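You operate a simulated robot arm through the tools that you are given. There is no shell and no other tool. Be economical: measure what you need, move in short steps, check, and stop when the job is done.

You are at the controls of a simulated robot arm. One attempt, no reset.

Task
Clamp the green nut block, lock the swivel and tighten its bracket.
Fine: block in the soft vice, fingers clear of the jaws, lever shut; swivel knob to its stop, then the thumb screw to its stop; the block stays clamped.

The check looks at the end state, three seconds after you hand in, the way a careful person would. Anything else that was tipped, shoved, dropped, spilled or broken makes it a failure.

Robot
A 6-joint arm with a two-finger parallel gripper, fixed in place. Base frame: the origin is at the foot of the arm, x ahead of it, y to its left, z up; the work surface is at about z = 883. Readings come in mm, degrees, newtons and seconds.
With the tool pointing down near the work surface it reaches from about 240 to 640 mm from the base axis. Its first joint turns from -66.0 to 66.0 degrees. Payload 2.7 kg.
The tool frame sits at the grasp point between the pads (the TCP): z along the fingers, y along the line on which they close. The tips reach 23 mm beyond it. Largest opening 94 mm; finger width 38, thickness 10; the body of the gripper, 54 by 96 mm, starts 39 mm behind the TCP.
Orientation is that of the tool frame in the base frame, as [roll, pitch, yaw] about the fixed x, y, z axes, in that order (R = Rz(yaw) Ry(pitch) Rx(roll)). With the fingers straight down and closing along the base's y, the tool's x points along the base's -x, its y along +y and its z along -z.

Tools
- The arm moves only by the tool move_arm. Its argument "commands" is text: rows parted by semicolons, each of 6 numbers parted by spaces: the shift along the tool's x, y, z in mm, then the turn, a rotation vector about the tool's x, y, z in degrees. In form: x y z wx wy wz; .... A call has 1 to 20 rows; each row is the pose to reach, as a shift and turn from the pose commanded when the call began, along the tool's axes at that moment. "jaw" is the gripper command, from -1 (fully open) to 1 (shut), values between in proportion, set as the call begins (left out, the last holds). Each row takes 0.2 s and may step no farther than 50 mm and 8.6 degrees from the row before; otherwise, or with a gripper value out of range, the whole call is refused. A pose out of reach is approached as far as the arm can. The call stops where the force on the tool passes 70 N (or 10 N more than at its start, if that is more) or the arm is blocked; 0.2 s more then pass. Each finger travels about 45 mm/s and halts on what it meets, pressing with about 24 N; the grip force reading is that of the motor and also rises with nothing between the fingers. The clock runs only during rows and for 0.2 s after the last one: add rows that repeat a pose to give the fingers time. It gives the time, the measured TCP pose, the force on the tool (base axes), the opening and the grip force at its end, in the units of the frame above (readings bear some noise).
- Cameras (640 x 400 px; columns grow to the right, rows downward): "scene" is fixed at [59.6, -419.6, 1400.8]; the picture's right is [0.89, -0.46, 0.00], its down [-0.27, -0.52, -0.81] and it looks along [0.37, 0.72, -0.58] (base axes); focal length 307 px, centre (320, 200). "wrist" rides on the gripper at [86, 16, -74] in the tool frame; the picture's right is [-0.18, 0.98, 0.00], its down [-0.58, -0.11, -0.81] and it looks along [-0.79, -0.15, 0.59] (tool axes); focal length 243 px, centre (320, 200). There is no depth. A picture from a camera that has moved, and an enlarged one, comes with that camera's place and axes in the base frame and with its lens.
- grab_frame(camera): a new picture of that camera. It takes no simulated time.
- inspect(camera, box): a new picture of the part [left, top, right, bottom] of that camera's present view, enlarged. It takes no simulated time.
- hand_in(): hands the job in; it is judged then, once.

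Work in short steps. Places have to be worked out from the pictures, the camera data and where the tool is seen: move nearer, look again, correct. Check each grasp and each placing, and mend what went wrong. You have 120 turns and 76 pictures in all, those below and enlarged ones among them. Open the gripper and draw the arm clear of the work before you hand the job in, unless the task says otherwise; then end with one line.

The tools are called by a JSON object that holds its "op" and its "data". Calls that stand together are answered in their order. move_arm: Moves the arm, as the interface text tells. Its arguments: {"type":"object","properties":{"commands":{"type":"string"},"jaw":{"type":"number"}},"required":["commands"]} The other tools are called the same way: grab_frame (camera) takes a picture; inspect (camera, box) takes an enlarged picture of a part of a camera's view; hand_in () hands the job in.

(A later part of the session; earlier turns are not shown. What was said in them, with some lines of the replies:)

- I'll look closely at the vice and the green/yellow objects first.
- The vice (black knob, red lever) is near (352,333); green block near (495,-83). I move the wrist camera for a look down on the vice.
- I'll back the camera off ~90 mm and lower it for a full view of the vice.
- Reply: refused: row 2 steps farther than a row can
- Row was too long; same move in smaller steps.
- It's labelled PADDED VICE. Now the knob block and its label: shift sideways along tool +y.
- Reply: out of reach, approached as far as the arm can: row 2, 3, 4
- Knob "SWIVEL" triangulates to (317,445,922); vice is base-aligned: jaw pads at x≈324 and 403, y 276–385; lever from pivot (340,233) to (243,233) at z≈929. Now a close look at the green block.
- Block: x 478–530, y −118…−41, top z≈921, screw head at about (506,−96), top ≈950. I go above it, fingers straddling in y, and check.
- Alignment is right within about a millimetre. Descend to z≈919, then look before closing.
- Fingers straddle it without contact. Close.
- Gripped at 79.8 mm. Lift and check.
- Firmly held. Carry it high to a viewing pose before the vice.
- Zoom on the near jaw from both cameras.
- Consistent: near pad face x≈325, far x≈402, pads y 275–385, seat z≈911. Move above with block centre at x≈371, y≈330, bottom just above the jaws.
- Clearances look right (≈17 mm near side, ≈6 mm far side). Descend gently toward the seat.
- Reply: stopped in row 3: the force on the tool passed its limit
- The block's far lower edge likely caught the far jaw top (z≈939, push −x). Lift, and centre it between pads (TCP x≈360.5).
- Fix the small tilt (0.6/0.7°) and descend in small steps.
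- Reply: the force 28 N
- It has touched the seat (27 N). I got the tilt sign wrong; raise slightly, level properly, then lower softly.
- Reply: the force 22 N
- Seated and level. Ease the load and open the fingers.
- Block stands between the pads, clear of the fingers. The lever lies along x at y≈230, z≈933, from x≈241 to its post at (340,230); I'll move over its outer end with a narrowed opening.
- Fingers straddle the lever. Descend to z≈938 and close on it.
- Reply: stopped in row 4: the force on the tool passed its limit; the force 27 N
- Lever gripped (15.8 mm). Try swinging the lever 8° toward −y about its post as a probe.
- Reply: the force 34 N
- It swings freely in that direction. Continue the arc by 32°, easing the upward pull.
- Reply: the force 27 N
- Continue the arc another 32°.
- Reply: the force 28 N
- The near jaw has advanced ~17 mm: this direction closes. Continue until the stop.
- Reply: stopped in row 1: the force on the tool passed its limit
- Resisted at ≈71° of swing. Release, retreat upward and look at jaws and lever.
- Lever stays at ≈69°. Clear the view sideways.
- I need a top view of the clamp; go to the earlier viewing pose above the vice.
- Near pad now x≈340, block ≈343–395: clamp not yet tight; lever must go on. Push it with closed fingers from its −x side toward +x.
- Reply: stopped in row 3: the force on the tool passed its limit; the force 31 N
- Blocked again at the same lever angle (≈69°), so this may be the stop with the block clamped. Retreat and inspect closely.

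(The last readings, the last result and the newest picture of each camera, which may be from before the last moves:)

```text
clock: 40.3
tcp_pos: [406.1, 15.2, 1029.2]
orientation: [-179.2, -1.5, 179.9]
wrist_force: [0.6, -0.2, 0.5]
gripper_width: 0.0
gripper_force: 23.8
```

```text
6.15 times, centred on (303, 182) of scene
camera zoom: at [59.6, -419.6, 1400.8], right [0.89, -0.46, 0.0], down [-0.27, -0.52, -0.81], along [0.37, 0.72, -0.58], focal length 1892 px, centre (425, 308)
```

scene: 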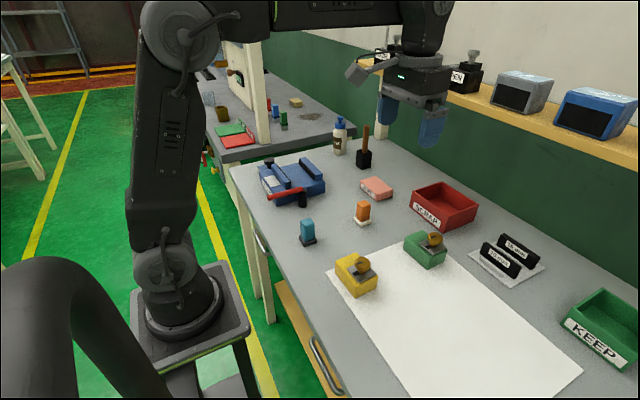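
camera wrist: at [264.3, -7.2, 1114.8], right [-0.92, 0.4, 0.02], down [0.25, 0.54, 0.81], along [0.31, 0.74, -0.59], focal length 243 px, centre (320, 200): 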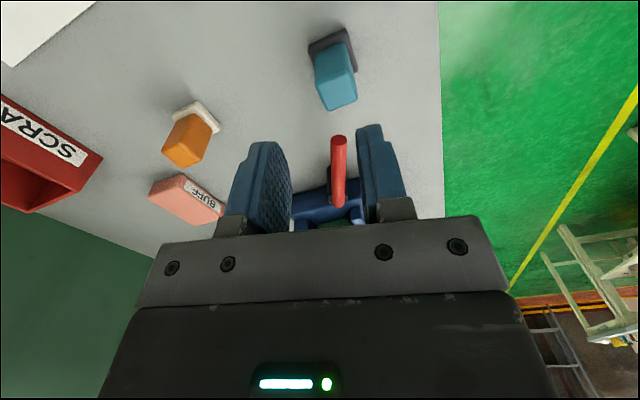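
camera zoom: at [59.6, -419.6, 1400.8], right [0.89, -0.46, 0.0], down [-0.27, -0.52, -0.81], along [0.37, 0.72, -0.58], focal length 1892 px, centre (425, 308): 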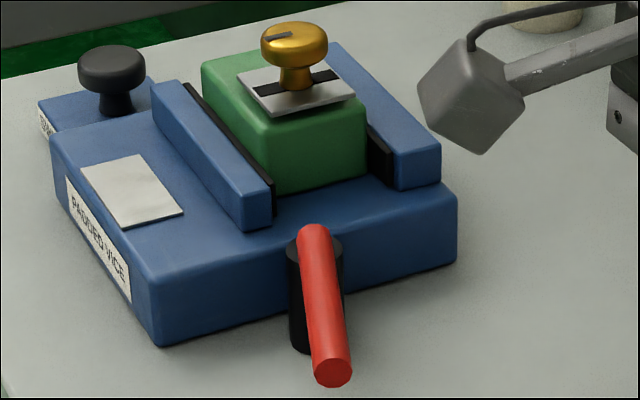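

To see the gaps, view along y: put the camera south of the vice looking +y with the fingers open.

{"op": "move_arm", "data": {"commands": "0 0 -20 -0.8 -1.5 0; 0 0 -45 -0.8 -1.5 0", "jaw": -1}}

{"op": "move_arm", "data": {"commands": "4 23 0 0 0 -8.2; 8 46 0 0 0 -16.4; 12 68 0 0 0 -24.6; 16 91 0 0 0 -32.8; 20 114 0 0 0 -41; 24 137 0 0 0 -49.2; 28 160 0 0 0 -57.4; 32 183 0 0 0 -65.6; 36 206 0 0 0 -73.8; 40 229 10 0 0 -82; 41 251 15 0 0 -90; 41 251 15 0 0 -90"}}

{"op": "inspect", "data": {"camera": "wrist", "box": [200, 0, 440, 180]}}

```text
clock: 40.9
tcp_pos: [406.8, 17.3, 1074.9]
orientation: [-180.0, -0.1, 179.9]
wrist_force: [0.3, 0.2, 0.8]
gripper_width: 51.0
gripper_force: 0.1
```

```text
clock: 43.5
tcp_pos: [366.8, 269.1, 1059.9]
orientation: [179.9, -0.1, -90.0]
wrist_force: [0.5, -0.6, -0.3]
gripper_width: 93.9
gripper_force: 0.1
```

```text
2.22 times, centred on (320, 90) of wrist
camera zoom: at [349.6, 183.2, 1136.0], right [-0.98, 0.18, 0.0], down [0.11, 0.58, 0.81], along [0.15, 0.79, -0.59], focal length 539 px, centre (320, 444)
```

zoom: 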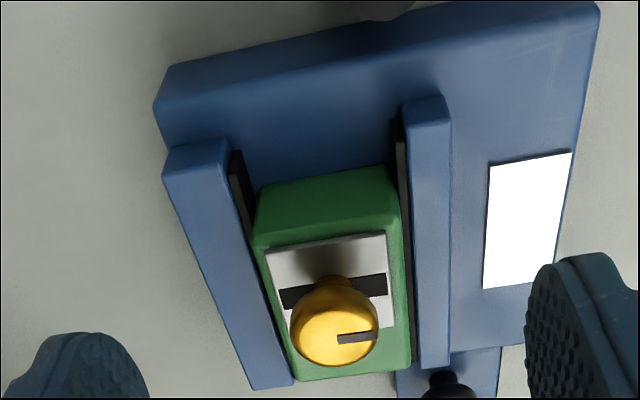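

Block is flush with both pads: clamped, lever at its ≈69° stop. Next the swivel knob: go above it for a close look.

{"op": "move_arm", "data": {"commands": "-42 12 0 0 0 0; -84 24 0 0 0 0; -127 37 0 0 0 0; -171 50 0 0 0 0; -171 50 20 0 0 0; -171 50 20 0 0 0"}}

{"op": "inspect", "data": {"camera": "wrist", "box": [220, 0, 420, 170]}}

```text
clock: 44.9
tcp_pos: [318.1, 437.9, 1041.5]
orientation: [-180.0, 0.1, -90.2]
wrist_force: [0.3, 1.0, 0.3]
gripper_width: 94.0
gripper_force: 0.1
```

```text
2.35 times, centred on (320, 85) of wrist
camera zoom: at [300.5, 351.8, 1115.9], right [-0.98, 0.19, 0.0], down [0.11, 0.58, 0.81], along [0.15, 0.79, -0.59], focal length 571 px, centre (320, 471)
```

zoom: 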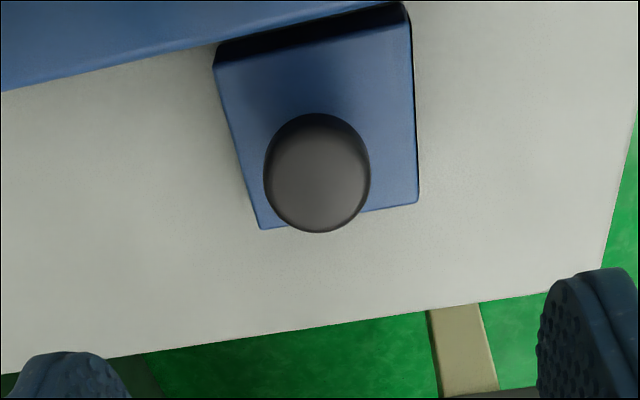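

Knob head centre ≈(318.5,445.5), top ≈925, Ø36. Descend around it and close.

{"op": "move_arm", "data": {"commands": "-7.6 0 40 0 0 0; -7.6 0 80 0 0 0; -7.6 0 105 0 0 0; -7.6 0 118 0 0 0; -7.6 0 118 0 0 0"}}

{"op": "move_arm", "data": {"commands": "0 0 0 0 0 0; 0 0 0 0 0 0; 0 0 0 0 0 0; 0 0 0 0 0 0", "jaw": 1}}

{"op": "inspect", "data": {"camera": "scene", "box": [230, 120, 326, 190]}}

```text
clock: 46.1
tcp_pos: [317.6, 446.2, 922.9]
orientation: [180.0, -0.1, -90.3]
wrist_force: [-0.1, 0.2, -0.9]
gripper_width: 93.9
gripper_force: 0.0
```

```text
clock: 47.1
tcp_pos: [320.3, 445.6, 924.6]
orientation: [-179.9, 0.1, -90.2]
wrist_force: [17.0, 0.4, -4.3]
gripper_width: 35.6
gripper_force: 36.4
```

```text
5.71 times, centred on (278, 155) of scene
camera zoom: at [60.1, -419.6, 1400.8], right [0.89, -0.46, 0.0], down [-0.27, -0.52, -0.81], along [0.37, 0.72, -0.58], focal length 1756 px, centre (560, 457)
```

zoom: 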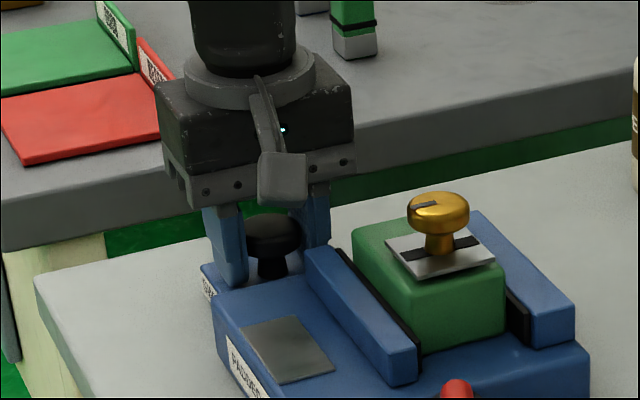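

Gripped. Turn clockwise (seen from above) 40° and watch for resistance.

{"op": "move_arm", "data": {"commands": "0 -1.5 0 0 0 8; 0 -1.5 0 0 0 16; 0 -1.5 0 0 0 24; 0 -1.5 0 0 0 32; 0 -1.5 0 0 0 40; 0 -1.5 0 0 0 40"}}

```text
clock: 48.5
tcp_pos: [320.4, 445.7, 924.5]
orientation: [-179.9, 0.0, -130.2]
wrist_force: [11.7, -21.5, 22.6]
gripper_width: 35.4
gripper_force: 45.3
```

{"op": "move_arm", "data": {"commands": "0 0 -0.5 0 0 8; 0 0 -1 0 0 16; 0 0 -1.5 0 0 24; 0 0 -1.5 0 0 32; 0 0 -1.5 0 0 40; 0 0 -1.5 0 0 48; 0 0 -1.5 0 0 48"}}

{"op": "inspect", "data": {"camera": "wrist", "box": [200, 50, 440, 250]}}

{"op": "inspect", "data": {"camera": "scene", "box": [230, 120, 326, 190]}}

```text
clock: 50.1
tcp_pos: [320.1, 444.5, 924.4]
orientation: [-179.9, 0.0, -178.4]
wrist_force: [17.9, -23.2, 9.7]
gripper_width: 35.8
gripper_force: 45.3
```

```text
2.00 times, centred on (320, 150) of wrist
camera zoom: at [232.9, 459.7, 998.4], right [0.16, 0.99, 0.0], down [0.58, -0.09, 0.81], along [0.8, -0.13, -0.59], focal length 485 px, centre (320, 300)
```

zoom: 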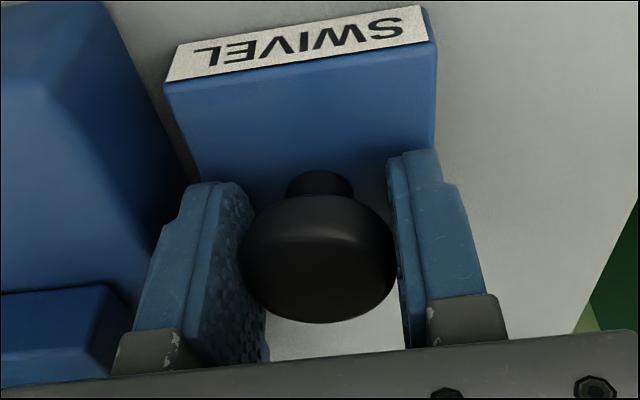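

```text
5.71 times, centred on (278, 155) of scene
camera zoom: at [59.9, -420.4, 1400.6], right [0.89, -0.46, 0.0], down [-0.27, -0.52, -0.81], along [0.37, 0.72, -0.58], focal length 1756 px, centre (560, 457)
```

zoom: 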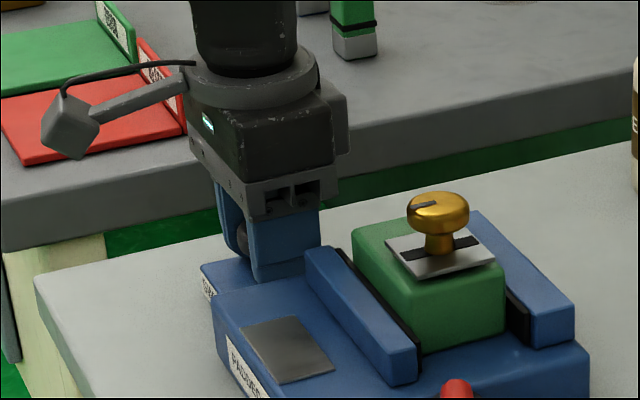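

88° turned without a stop visible. Keep turning clockwise.

{"op": "move_arm", "data": {"commands": "0 0 0 0 0 8; 0 0 0 0 0 16; 0 0 0 0 0 24; 0 0 0 0 0 32; 0 0 0 0 0 40; 0 0 0 0 0 48; 0 0 0 0 0 56; 0 0 0 0 0 64; 0 0 0 0 0 72; 0 0 0 0 0 80; 0 0 0 0 0 80"}}

```text
clock: 52.5
tcp_pos: [319.0, 446.0, 923.7]
orientation: [180.0, 0.1, 101.7]
wrist_force: [12.2, -18.9, 0.6]
gripper_width: 35.3
gripper_force: 44.6
```

{"op": "move_arm", "data": {"commands": "0 0 0 0 0 8; 0 0 0 0 0 16; 0 0 0 0 0 24; 0 0 0 0 0 32; 0 0 0 0 0 40; 0 0 0 0 0 48; 0 0 0 0 0 56; 0 0 0 0 0 64; 0 0 0 0 0 72; 0 0 0 0 0 72"}}

{"op": "inspect", "data": {"camera": "scene", "box": [230, 110, 326, 190]}}

```text
clock: 53.7
tcp_pos: [320.6, 445.8, 924.9]
orientation: [-177.4, -0.5, 64.0]
wrist_force: [-7.3, 5.8, 1.3]
gripper_width: 35.2
gripper_force: 44.9
out of reach, approached as far as the arm can: row 5, 6
stopped in row 6: the force on the tool passed its limit (the readings are from after the stop); the commanded pose is now the measured one
```

```text
5.00 times, centred on (278, 150) of scene
camera zoom: at [59.4, -419.5, 1400.9], right [0.89, -0.46, 0.0], down [-0.27, -0.52, -0.81], along [0.37, 0.72, -0.58], focal length 1537 px, centre (530, 450)
```

zoom: 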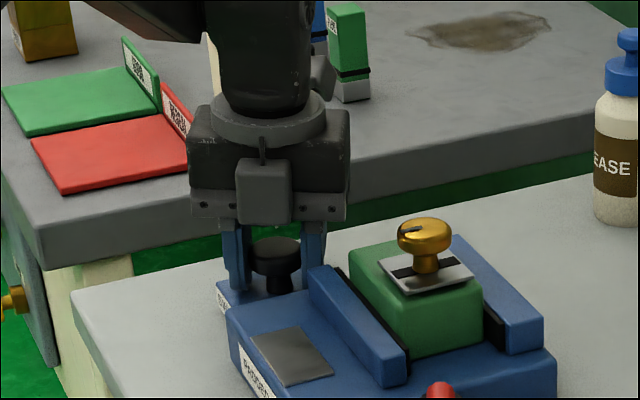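

Wrist limit at yaw ≈64° (206° turned). Release, lift, rotate back and take a second bite to be sure of reaching the stop.

{"op": "move_arm", "data": {"commands": "0 0 0 0 0 0; 0 0 0 0 0 0; 0 0 0 0 0 0", "jaw": 0}}

{"op": "move_arm", "data": {"commands": "0 0 -20 -1.3 -0.3 0; 0 0 -40 -2.6 -0.5 0; 0 0 -40 -2.6 -0.5 0"}}

{"op": "move_arm", "data": {"commands": "0 0 0 0 0 -8.5; 0 0 0 0 0 -17; 0 0 0 0 0 -25.5; 0 0 0 0 0 -34; 0 0 0 0 0 -42.5; 0 0 0 0 0 -51; 0 0 0 0 0 -59.5; 0 0 0 0 0 -68; 0 0 0 0 0 -76.5; 0 0 0 0 0 -85; 0 0 0 0 0 -93.5; 0 0 0 0 0 -102; 0 0 0 0 0 -110.5; 0 0 0 0 0 -119; 0 0 0 0 0 -127.5; 0 0 0 0 0 -136; 0 0 0 0 0 -144.5; 0 0 0 0 0 -153; 0 0 0 0 0 -161.5; 0 0 0 0 0 -170"}}

{"op": "move_arm", "data": {"commands": "0 0 0 0 0 -8.5; 0 0 0 0 0 -17; 0 0 0 0 0 -25.5; 0 0 0 0 0 -34; 0 0 0 0 0 -42.5; 0 0 0 0 0 -51; 0 0 0 0 0 -59.5; 0 0 0 0 0 -68; 0 0 0 0 0 -76.5; 0 0 0 0 0 -76.5"}}

```text
clock: 54.5
tcp_pos: [322.5, 444.4, 924.5]
orientation: [-177.5, -0.5, 64.0]
wrist_force: [0.9, 0.0, 0.3]
gripper_width: 47.0
gripper_force: 0.2
```

```text
clock: 55.3
tcp_pos: [335.2, 434.7, 964.8]
orientation: [-179.5, 0.0, 64.7]
wrist_force: [0.2, 0.4, -1.0]
gripper_width: 47.3
gripper_force: 0.0
out of reach, approached as far as the arm can: row 1, 2, 3
```

```text
clock: 59.5
tcp_pos: [334.7, 436.2, 964.3]
orientation: [180.0, 0.0, -125.7]
wrist_force: [0.7, -0.6, 0.8]
gripper_width: 46.9
gripper_force: 0.1
```

```text
clock: 61.7
tcp_pos: [333.8, 435.1, 964.0]
orientation: [180.0, 0.0, -49.3]
wrist_force: [-0.1, -0.3, -0.4]
gripper_width: 47.0
gripper_force: 0.1
```

Yaw now −49° (311°). Centre over the knob, descend, regrip.

{"op": "move_arm", "data": {"commands": "-16.9 3.7 0 0 0 0; -16.9 3.7 15 0 0 0; -16.9 3.7 30 0 0 0; -16.9 3.7 40 0 0 0; -16.9 3.7 40 0 0 0"}}

{"op": "move_arm", "data": {"commands": "0 0 0 0 0 0; 0 0 0 0 0 0; 0 0 0 0 0 0", "jaw": 1}}

{"op": "move_arm", "data": {"commands": "0 0 0 0 0 8; 0 0 0 0 0 16; 0 0 0 0 0 24; 0 0 0 0 0 32; 0 0 0 0 0 40; 0 0 0 0 0 48; 0 0 0 0 0 56; 0 0 0 0 0 64; 0 0 0 0 0 72; 0 0 0 0 0 80; 0 0 0 0 0 88; 0 0 0 0 0 96; 0 0 0 0 0 104; 0 0 0 0 0 112; 0 0 0 0 0 120; 0 0 0 0 0 120"}}

```text
clock: 62.9
tcp_pos: [319.2, 446.8, 925.5]
orientation: [-179.9, -0.1, -49.4]
wrist_force: [-0.3, 0.3, 0.1]
gripper_width: 47.2
gripper_force: 0.1
```

```text
clock: 63.7
tcp_pos: [319.0, 446.6, 924.4]
orientation: [179.7, -0.2, -49.5]
wrist_force: [-14.7, -14.9, 5.0]
gripper_width: 35.6
gripper_force: 44.6
```

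```text
clock: 67.1
tcp_pos: [320.5, 444.8, 924.2]
orientation: [-179.8, -0.1, -169.6]
wrist_force: [9.2, -16.2, -1.7]
gripper_width: 35.4
gripper_force: 45.0
```

{"op": "move_arm", "data": {"commands": "0 0 0 0 0 8; 0 0 0 0 0 16; 0 0 0 0 0 24; 0 0 0 0 0 32; 0 0 0 0 0 40; 0 0 0 0 0 48; 0 0 0 0 0 56; 0 0 0 0 0 64; 0 0 0 0 0 72; 0 0 0 0 0 80; 0 0 0 0 0 80"}}

{"op": "inspect", "data": {"camera": "scene", "box": [230, 110, 326, 190]}}

```text
clock: 69.5
tcp_pos: [319.9, 445.9, 924.6]
orientation: [-179.9, 0.1, 110.7]
wrist_force: [-15.6, -10.0, -5.0]
gripper_width: 35.4
gripper_force: 45.0
```

```text
5.00 times, centred on (278, 150) of scene
camera zoom: at [59.3, -419.8, 1400.8], right [0.89, -0.46, 0.0], down [-0.27, -0.52, -0.81], along [0.37, 0.72, -0.58], focal length 1537 px, centre (530, 450)
```

zoom: 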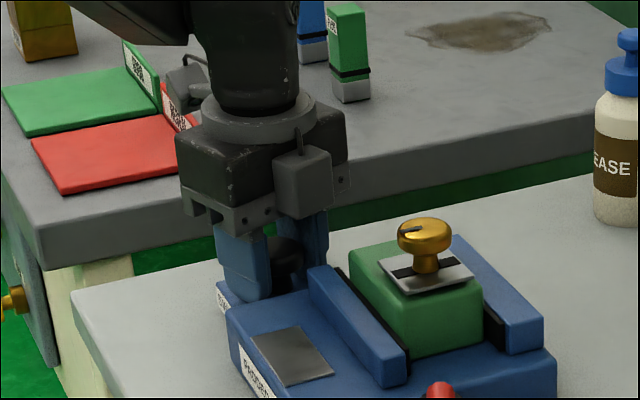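

Over a full turn (≈406°) made clockwise in all; the knob should be at its stop. Release, rise and go over the brass thumb screw.

{"op": "move_arm", "data": {"commands": "0 0 0 0 0 0; 0 0 0 0 0 0; 0 0 0 0 0 0", "jaw": 0}}

{"op": "move_arm", "data": {"commands": "0 0 -30 0 0 0; 0 0 -70 0 0 0; 0 0 -110 0 0 0; 0 0 -135 0 0 0; -40 0 -135 0 0 0; -80 0 -135 0 0 0; -120 0 -135 0 0 0; -141 -1 -135 0 0 0; -141 -1 -135 0 0 0"}}

{"op": "move_arm", "data": {"commands": "0 0 0 0 0 -8.5; 0 0 0 0 0 -17; 0 0 0 0 0 -25.5; 0 0 0 0 0 -34; 0 0 0 0 0 -42.5; 0 0 0 0 0 -51; 0 0 0 0 0 -59.5; 0 0 0 0 0 -68; 0 0 0 0 0 -76.5; 0 0 0 0 0 -85; 0 0 0 0 0 -93.5; 0 0 0 0 0 -102; 0 0 0 0 0 -110.5; 0 0 0 0 0 -119; 0 0 0 0 0 -127.5; 0 0 0 0 0 -136; 0 0 0 0 0 -144.5; 0 0 0 0 0 -153; 0 0 0 0 0 -160; 0 0 0 0 0 -160"}}

{"op": "inspect", "data": {"camera": "wrist", "box": [200, 0, 440, 200]}}

```text
clock: 70.3
tcp_pos: [320.4, 446.6, 924.9]
orientation: [-179.9, -0.1, 110.7]
wrist_force: [0.3, 0.8, -0.1]
gripper_width: 47.2
gripper_force: 0.0
```

```text
clock: 72.3
tcp_pos: [368.5, 313.6, 1058.5]
orientation: [-180.0, 0.0, 110.6]
wrist_force: [0.0, 0.4, 0.1]
gripper_width: 47.1
gripper_force: 0.1
```

```text
clock: 76.5
tcp_pos: [369.1, 314.6, 1058.1]
orientation: [-180.0, 0.0, -89.4]
wrist_force: [1.5, 0.7, -0.1]
gripper_width: 47.0
gripper_force: 0.0
```

```text
2.00 times, centred on (320, 100) of wrist
camera zoom: at [353.3, 228.6, 1133.7], right [-0.98, 0.17, 0.0], down [0.1, 0.58, 0.81], along [0.14, 0.79, -0.59], focal length 485 px, centre (320, 400)
```

zoom: 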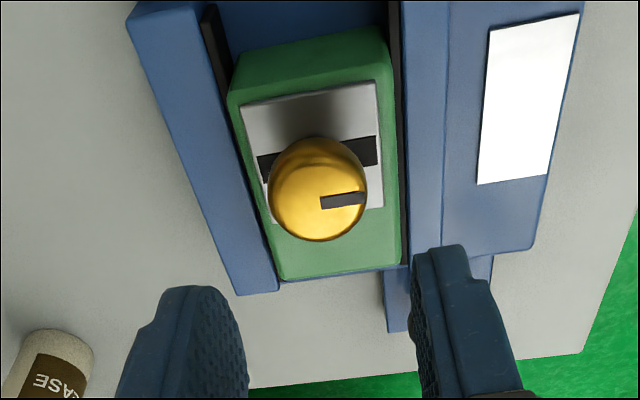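

Head centre (369,314), mark pointing −x; block flush to both pads. Descend, grip and turn clockwise, watching the mark.

{"op": "move_arm", "data": {"commands": "0 0 25 0 0 0; 0 0 50 0 0 0; 0 0 68 0 0 0; 0 0 68 0 0 0"}}

{"op": "move_arm", "data": {"commands": "0 0 0 0 0 0; 0 0 0 0 0 0; 0 0 0 0 0 0", "jaw": 1}}

{"op": "move_arm", "data": {"commands": "0 0 0 0 0 8; 0 0 0 0 0 16; 0 0 0 0 0 24; 0 0 0 0 0 32; 0 0 0 0 0 40; 0 0 0 0 0 40"}}

{"op": "inspect", "data": {"camera": "wrist", "box": [240, 70, 400, 240]}}

```text
clock: 77.5
tcp_pos: [370.9, 316.9, 990.0]
orientation: [180.0, -0.1, -89.4]
wrist_force: [0.1, -0.2, -0.2]
gripper_width: 47.0
gripper_force: 0.1
```

```text
clock: 78.3
tcp_pos: [369.5, 316.6, 990.5]
orientation: [180.0, 0.0, -89.4]
wrist_force: [-0.8, -0.4, 3.0]
gripper_width: 30.7
gripper_force: 23.8
```

```text
clock: 79.7
tcp_pos: [369.5, 314.4, 991.5]
orientation: [-179.9, 0.0, -129.5]
wrist_force: [16.0, 2.8, -3.7]
gripper_width: 30.7
gripper_force: 23.8
```

```text
2.35 times, centred on (320, 155) of wrist
camera zoom: at [302.1, 259.0, 1065.9], right [-0.64, 0.77, 0.0], down [0.45, 0.38, 0.81], along [0.62, 0.52, -0.59], focal length 571 px, centre (320, 306)
```

zoom: 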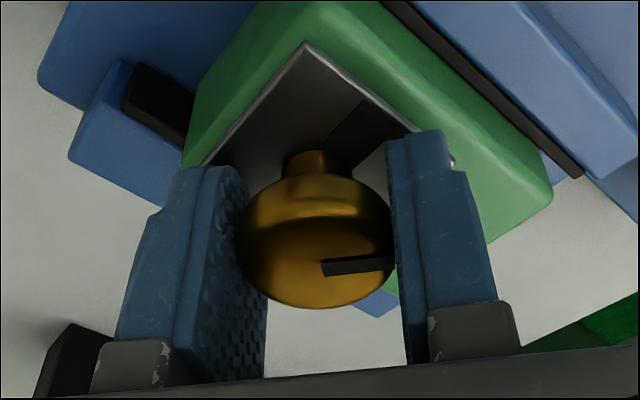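

The mark turns with the fingers. Continue clockwise and watch for slip.

{"op": "move_arm", "data": {"commands": "0 0 0 0 0 8; 0 0 0 0 0 16; 0 0 0 0 0 24; 0 0 0 0 0 32; 0 0 0 0 0 40; 0 0 0 0 0 48; 0 0 0 0 0 56; 0 0 0 0 0 64; 0 0 0 0 0 72; 0 0 0 0 0 80; 0 0 0 0 0 88; 0 0 0 0 0 88"}}

{"op": "inspect", "data": {"camera": "wrist", "box": [240, 70, 400, 240]}}

```text
clock: 82.3
tcp_pos: [368.8, 313.5, 991.1]
orientation: [-179.9, 0.0, 142.5]
wrist_force: [-1.1, -21.0, 7.5]
gripper_width: 30.5
gripper_force: 24.3
```

```text
2.35 times, centred on (320, 155) of wrist
camera zoom: at [309.1, 380.1, 1066.0], right [0.74, 0.67, 0.0], down [0.4, -0.44, 0.81], along [0.54, -0.6, -0.59], focal length 571 px, centre (320, 306)
```

zoom: 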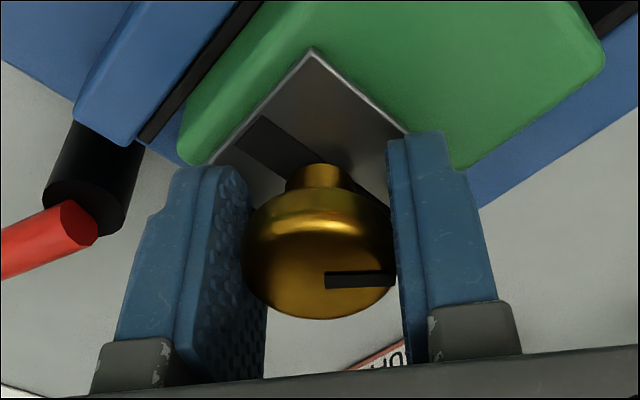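

Still following (128° so far). Continue toward the wrist limit.

{"op": "move_arm", "data": {"commands": "0 0 0 0 0 8; 0 0 0 0 0 16; 0 0 0 0 0 24; 0 0 0 0 0 32; 0 0 0 0 0 40; 0 0 0 0 0 48; 0 0 0 0 0 56; 0 0 0 0 0 64; 0 0 0 0 0 64"}}

{"op": "inspect", "data": {"camera": "wrist", "box": [240, 70, 400, 240]}}

```text
clock: 84.3
tcp_pos: [369.2, 315.4, 992.3]
orientation: [179.8, -0.1, 78.5]
wrist_force: [4.0, 3.5, 1.8]
gripper_width: 30.6
gripper_force: 24.2
```

```text
2.35 times, centred on (320, 155) of wrist
camera zoom: at [401.4, 397.0, 1066.5], right [0.93, -0.38, 0.0], down [-0.22, -0.55, 0.81], along [-0.3, -0.75, -0.59], focal length 571 px, centre (320, 306)
```

zoom: 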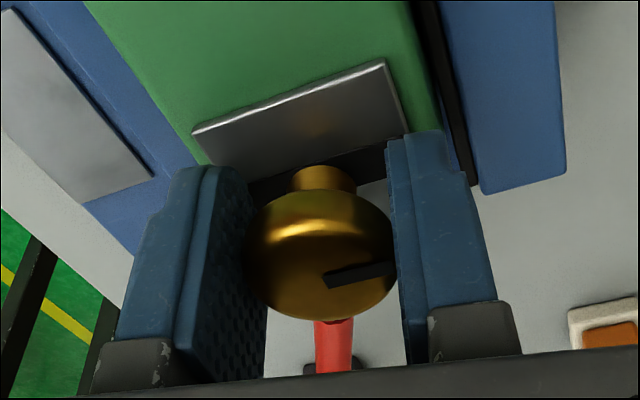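

No slip, 192° so far. Regrip: open, lift, rotate back, and take another bite.

{"op": "move_arm", "data": {"commands": "0 0 0 0 0 0; 0 0 0 0 0 0; 0 0 -30 0 0 0; 0 0 -30 0 0 0", "jaw": 0}}

{"op": "move_arm", "data": {"commands": "0 0 0 0 0 -8.5; 0 0 0 0 0 -17; 0 0 0 0 0 -25.5; 0 0 0 0 0 -34; 0 0 0 0 0 -42.5; 0 0 0 0 0 -51; 0 0 0 0 0 -59.5; 0 0 0 0 0 -68; 0 0 0 0 0 -76.5; 0 0 0 0 0 -85; 0 0 0 0 0 -93.5; 0 0 0 0 0 -102; 0 0 0 0 0 -110.5; 0 0 0 0 0 -119; 0 0 0 0 0 -127.5; 0 0 0 0 0 -136; 0 0 0 0 0 -144.5; 0 0 0 0 0 -153; 0 0 0 0 0 -161.5; 0 0 0 0 0 -170"}}

{"op": "move_arm", "data": {"commands": "0 0 0 0 0 -8; 0 0 0 0 0 -16; 0 0 0 0 0 -24; 0 0 0 0 0 -32; 0 0 0 0 0 -40; 0 0 0 0 0 -48; 0 0 0 0 0 -48"}}

{"op": "inspect", "data": {"camera": "wrist", "box": [200, 20, 440, 220]}}

```text
clock: 85.3
tcp_pos: [367.1, 315.3, 1021.9]
orientation: [180.0, 0.1, 78.6]
wrist_force: [-0.5, 0.1, -0.6]
gripper_width: 47.1
gripper_force: 0.0
```

```text
clock: 89.5
tcp_pos: [369.5, 313.8, 1020.5]
orientation: [180.0, 0.0, -111.3]
wrist_force: [0.1, 0.3, -0.3]
gripper_width: 46.9
gripper_force: 0.2
```

```text
clock: 91.1
tcp_pos: [369.5, 314.3, 1021.2]
orientation: [179.9, -0.1, -63.3]
wrist_force: [-0.1, 0.1, -0.2]
gripper_width: 46.9
gripper_force: 0.2
```

```text
2.00 times, centred on (320, 120) of wrist
camera zoom: at [393.2, 231.1, 1096.2], right [-0.96, -0.28, 0.0], down [-0.16, 0.57, 0.81], along [-0.22, 0.77, -0.59], focal length 485 px, centre (320, 360)
```

zoom: 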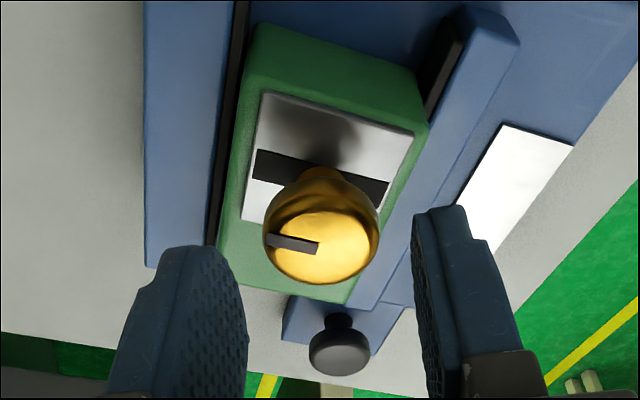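

Mark now points ≈+x, i.e. turned ≈190°. Second bite.

{"op": "move_arm", "data": {"commands": "0 0 15 0 0 0; 0 0 30 0 0 0; 0 0 30 0 0 0"}}

{"op": "move_arm", "data": {"commands": "0 0 0 0 0 0; 0 0 0 0 0 0; 0 0 0 0 0 0", "jaw": 1}}

{"op": "move_arm", "data": {"commands": "0 0 0 0 0 8; 0 0 0 0 0 16; 0 0 0 0 0 24; 0 0 0 0 0 32; 0 0 0 0 0 40; 0 0 0 0 0 48; 0 0 0 0 0 56; 0 0 0 0 0 64; 0 0 0 0 0 72; 0 0 0 0 0 80; 0 0 0 0 0 80"}}

{"op": "inspect", "data": {"camera": "wrist", "box": [240, 70, 400, 240]}}

```text
clock: 91.9
tcp_pos: [368.3, 315.1, 990.7]
orientation: [-180.0, -0.1, -63.4]
wrist_force: [0.2, 0.2, -1.1]
gripper_width: 46.9
gripper_force: 0.1
```

```text
clock: 92.7
tcp_pos: [368.4, 315.5, 991.9]
orientation: [180.0, 0.0, -63.4]
wrist_force: [-0.4, -0.1, -0.5]
gripper_width: 30.6
gripper_force: 24.3
```

```text
clock: 95.1
tcp_pos: [368.3, 314.3, 991.9]
orientation: [180.0, -0.1, -143.4]
wrist_force: [4.5, -2.5, 0.2]
gripper_width: 30.5
gripper_force: 24.3
```

```text
2.35 times, centred on (320, 155) of wrist
camera zoom: at [289.1, 276.4, 1066.2], right [-0.44, 0.9, 0.0], down [0.53, 0.26, 0.81], along [0.73, 0.35, -0.59], focal length 571 px, centre (320, 306)
```

zoom: 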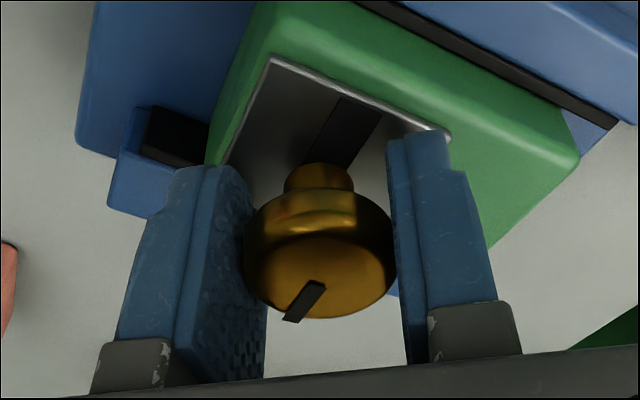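

The mark still points +x although the fingers turned 80°: the fingers slipped, so the screw sits at its stop (≈180° of travel). Release and draw clear.

{"op": "move_arm", "data": {"commands": "0 0 0 0 0 0; 0 0 0 0 0 0; 0 0 0 0 0 0", "jaw": 0}}

{"op": "move_arm", "data": {"commands": "0 0 -30 0 0 0; 0 0 -70 0 0 0; 0 0 -110 0 0 0; 0 0 -140 0 0 0; 0 0 -140 0 0 0"}}

{"op": "move_arm", "data": {"commands": "0 -40 0 0 0 0; 0 -80 0 0 0 0; 0 -120 0 0 0 0; 0 -160 0 0 0 0; 0 -200 0 0 0 0; 0 -240 0 0 0 0; 0 -240 0 0 0 0"}}

{"op": "grab_frame", "data": {"camera": "scene"}}

{"op": "inspect", "data": {"camera": "scene", "box": [250, 140, 340, 210]}}

```text
clock: 95.9
tcp_pos: [368.2, 313.0, 991.5]
orientation: [-180.0, -0.1, -143.3]
wrist_force: [0.1, -0.2, 0.0]
gripper_width: 46.8
gripper_force: 0.2
```

```text
clock: 97.1
tcp_pos: [370.0, 313.1, 1130.7]
orientation: [180.0, 0.0, -143.4]
wrist_force: [-0.9, -0.9, 0.5]
gripper_width: 47.2
gripper_force: 0.0
```

```text
clock: 98.7
tcp_pos: [512.1, 121.0, 1133.0]
orientation: [179.9, 0.0, -143.4]
wrist_force: [0.7, -0.2, -0.3]
gripper_width: 46.9
gripper_force: 0.2
```

```text
19 pictures are left
```

scene: 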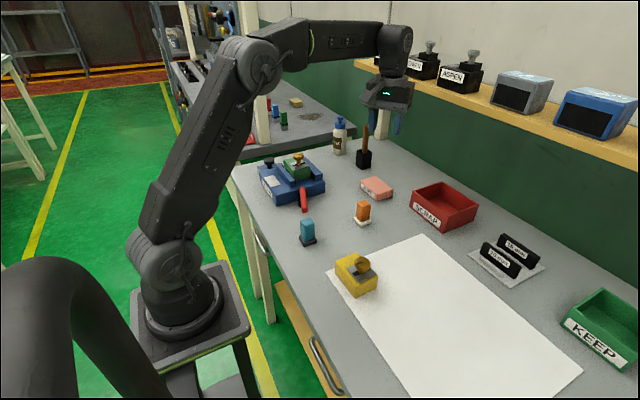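

```text
5.71 times, centred on (295, 175) of scene
camera zoom: at [59.6, -419.7, 1400.8], right [0.89, -0.46, 0.0], down [-0.27, -0.52, -0.81], along [0.37, 0.72, -0.58], focal length 1756 px, centre (463, 343)
```

zoom: 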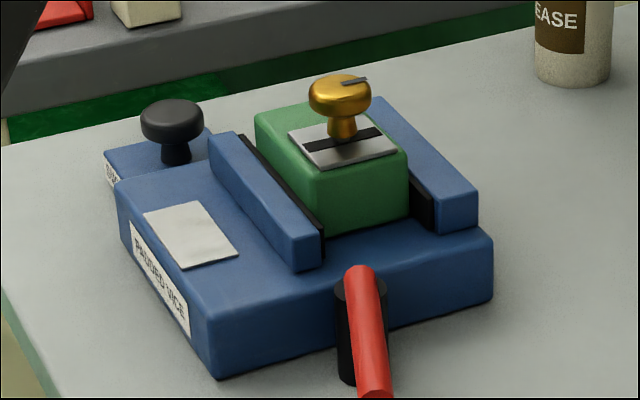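

Everything is in place: block clamped, lever at its stop, both knobs turned to their stops, nothing else disturbed. Open fully and hand in.

{"op": "move_arm", "data": {"commands": "0 0 0 0 0 0; 0 0 0 0 0 0; 0 0 0 0 0 0; 0 0 0 0 0 0", "jaw": -1}}

{"op": "hand_in", "data": {}}

```text
clock: 99.7
tcp_pos: [511.7, 121.7, 1132.4]
orientation: [180.0, 0.0, -143.3]
wrist_force: [-0.1, -0.3, 0.9]
gripper_width: 93.8
gripper_force: 0.0
```

```text
The job is handed in.
```

I handed the job in with the green block clamped flush between both pads and the lever swung about 69°, where it would go no further. The swivel knob was turned about 406° clockwise, but it has no mark, so I could not see it reach its stop. The thumb screw was then turned about 180° clockwise until the fingers slipped on it, which I took as its stop. The arm is clear with the gripper open, and nothing else looked disturbed in the last scene picture.
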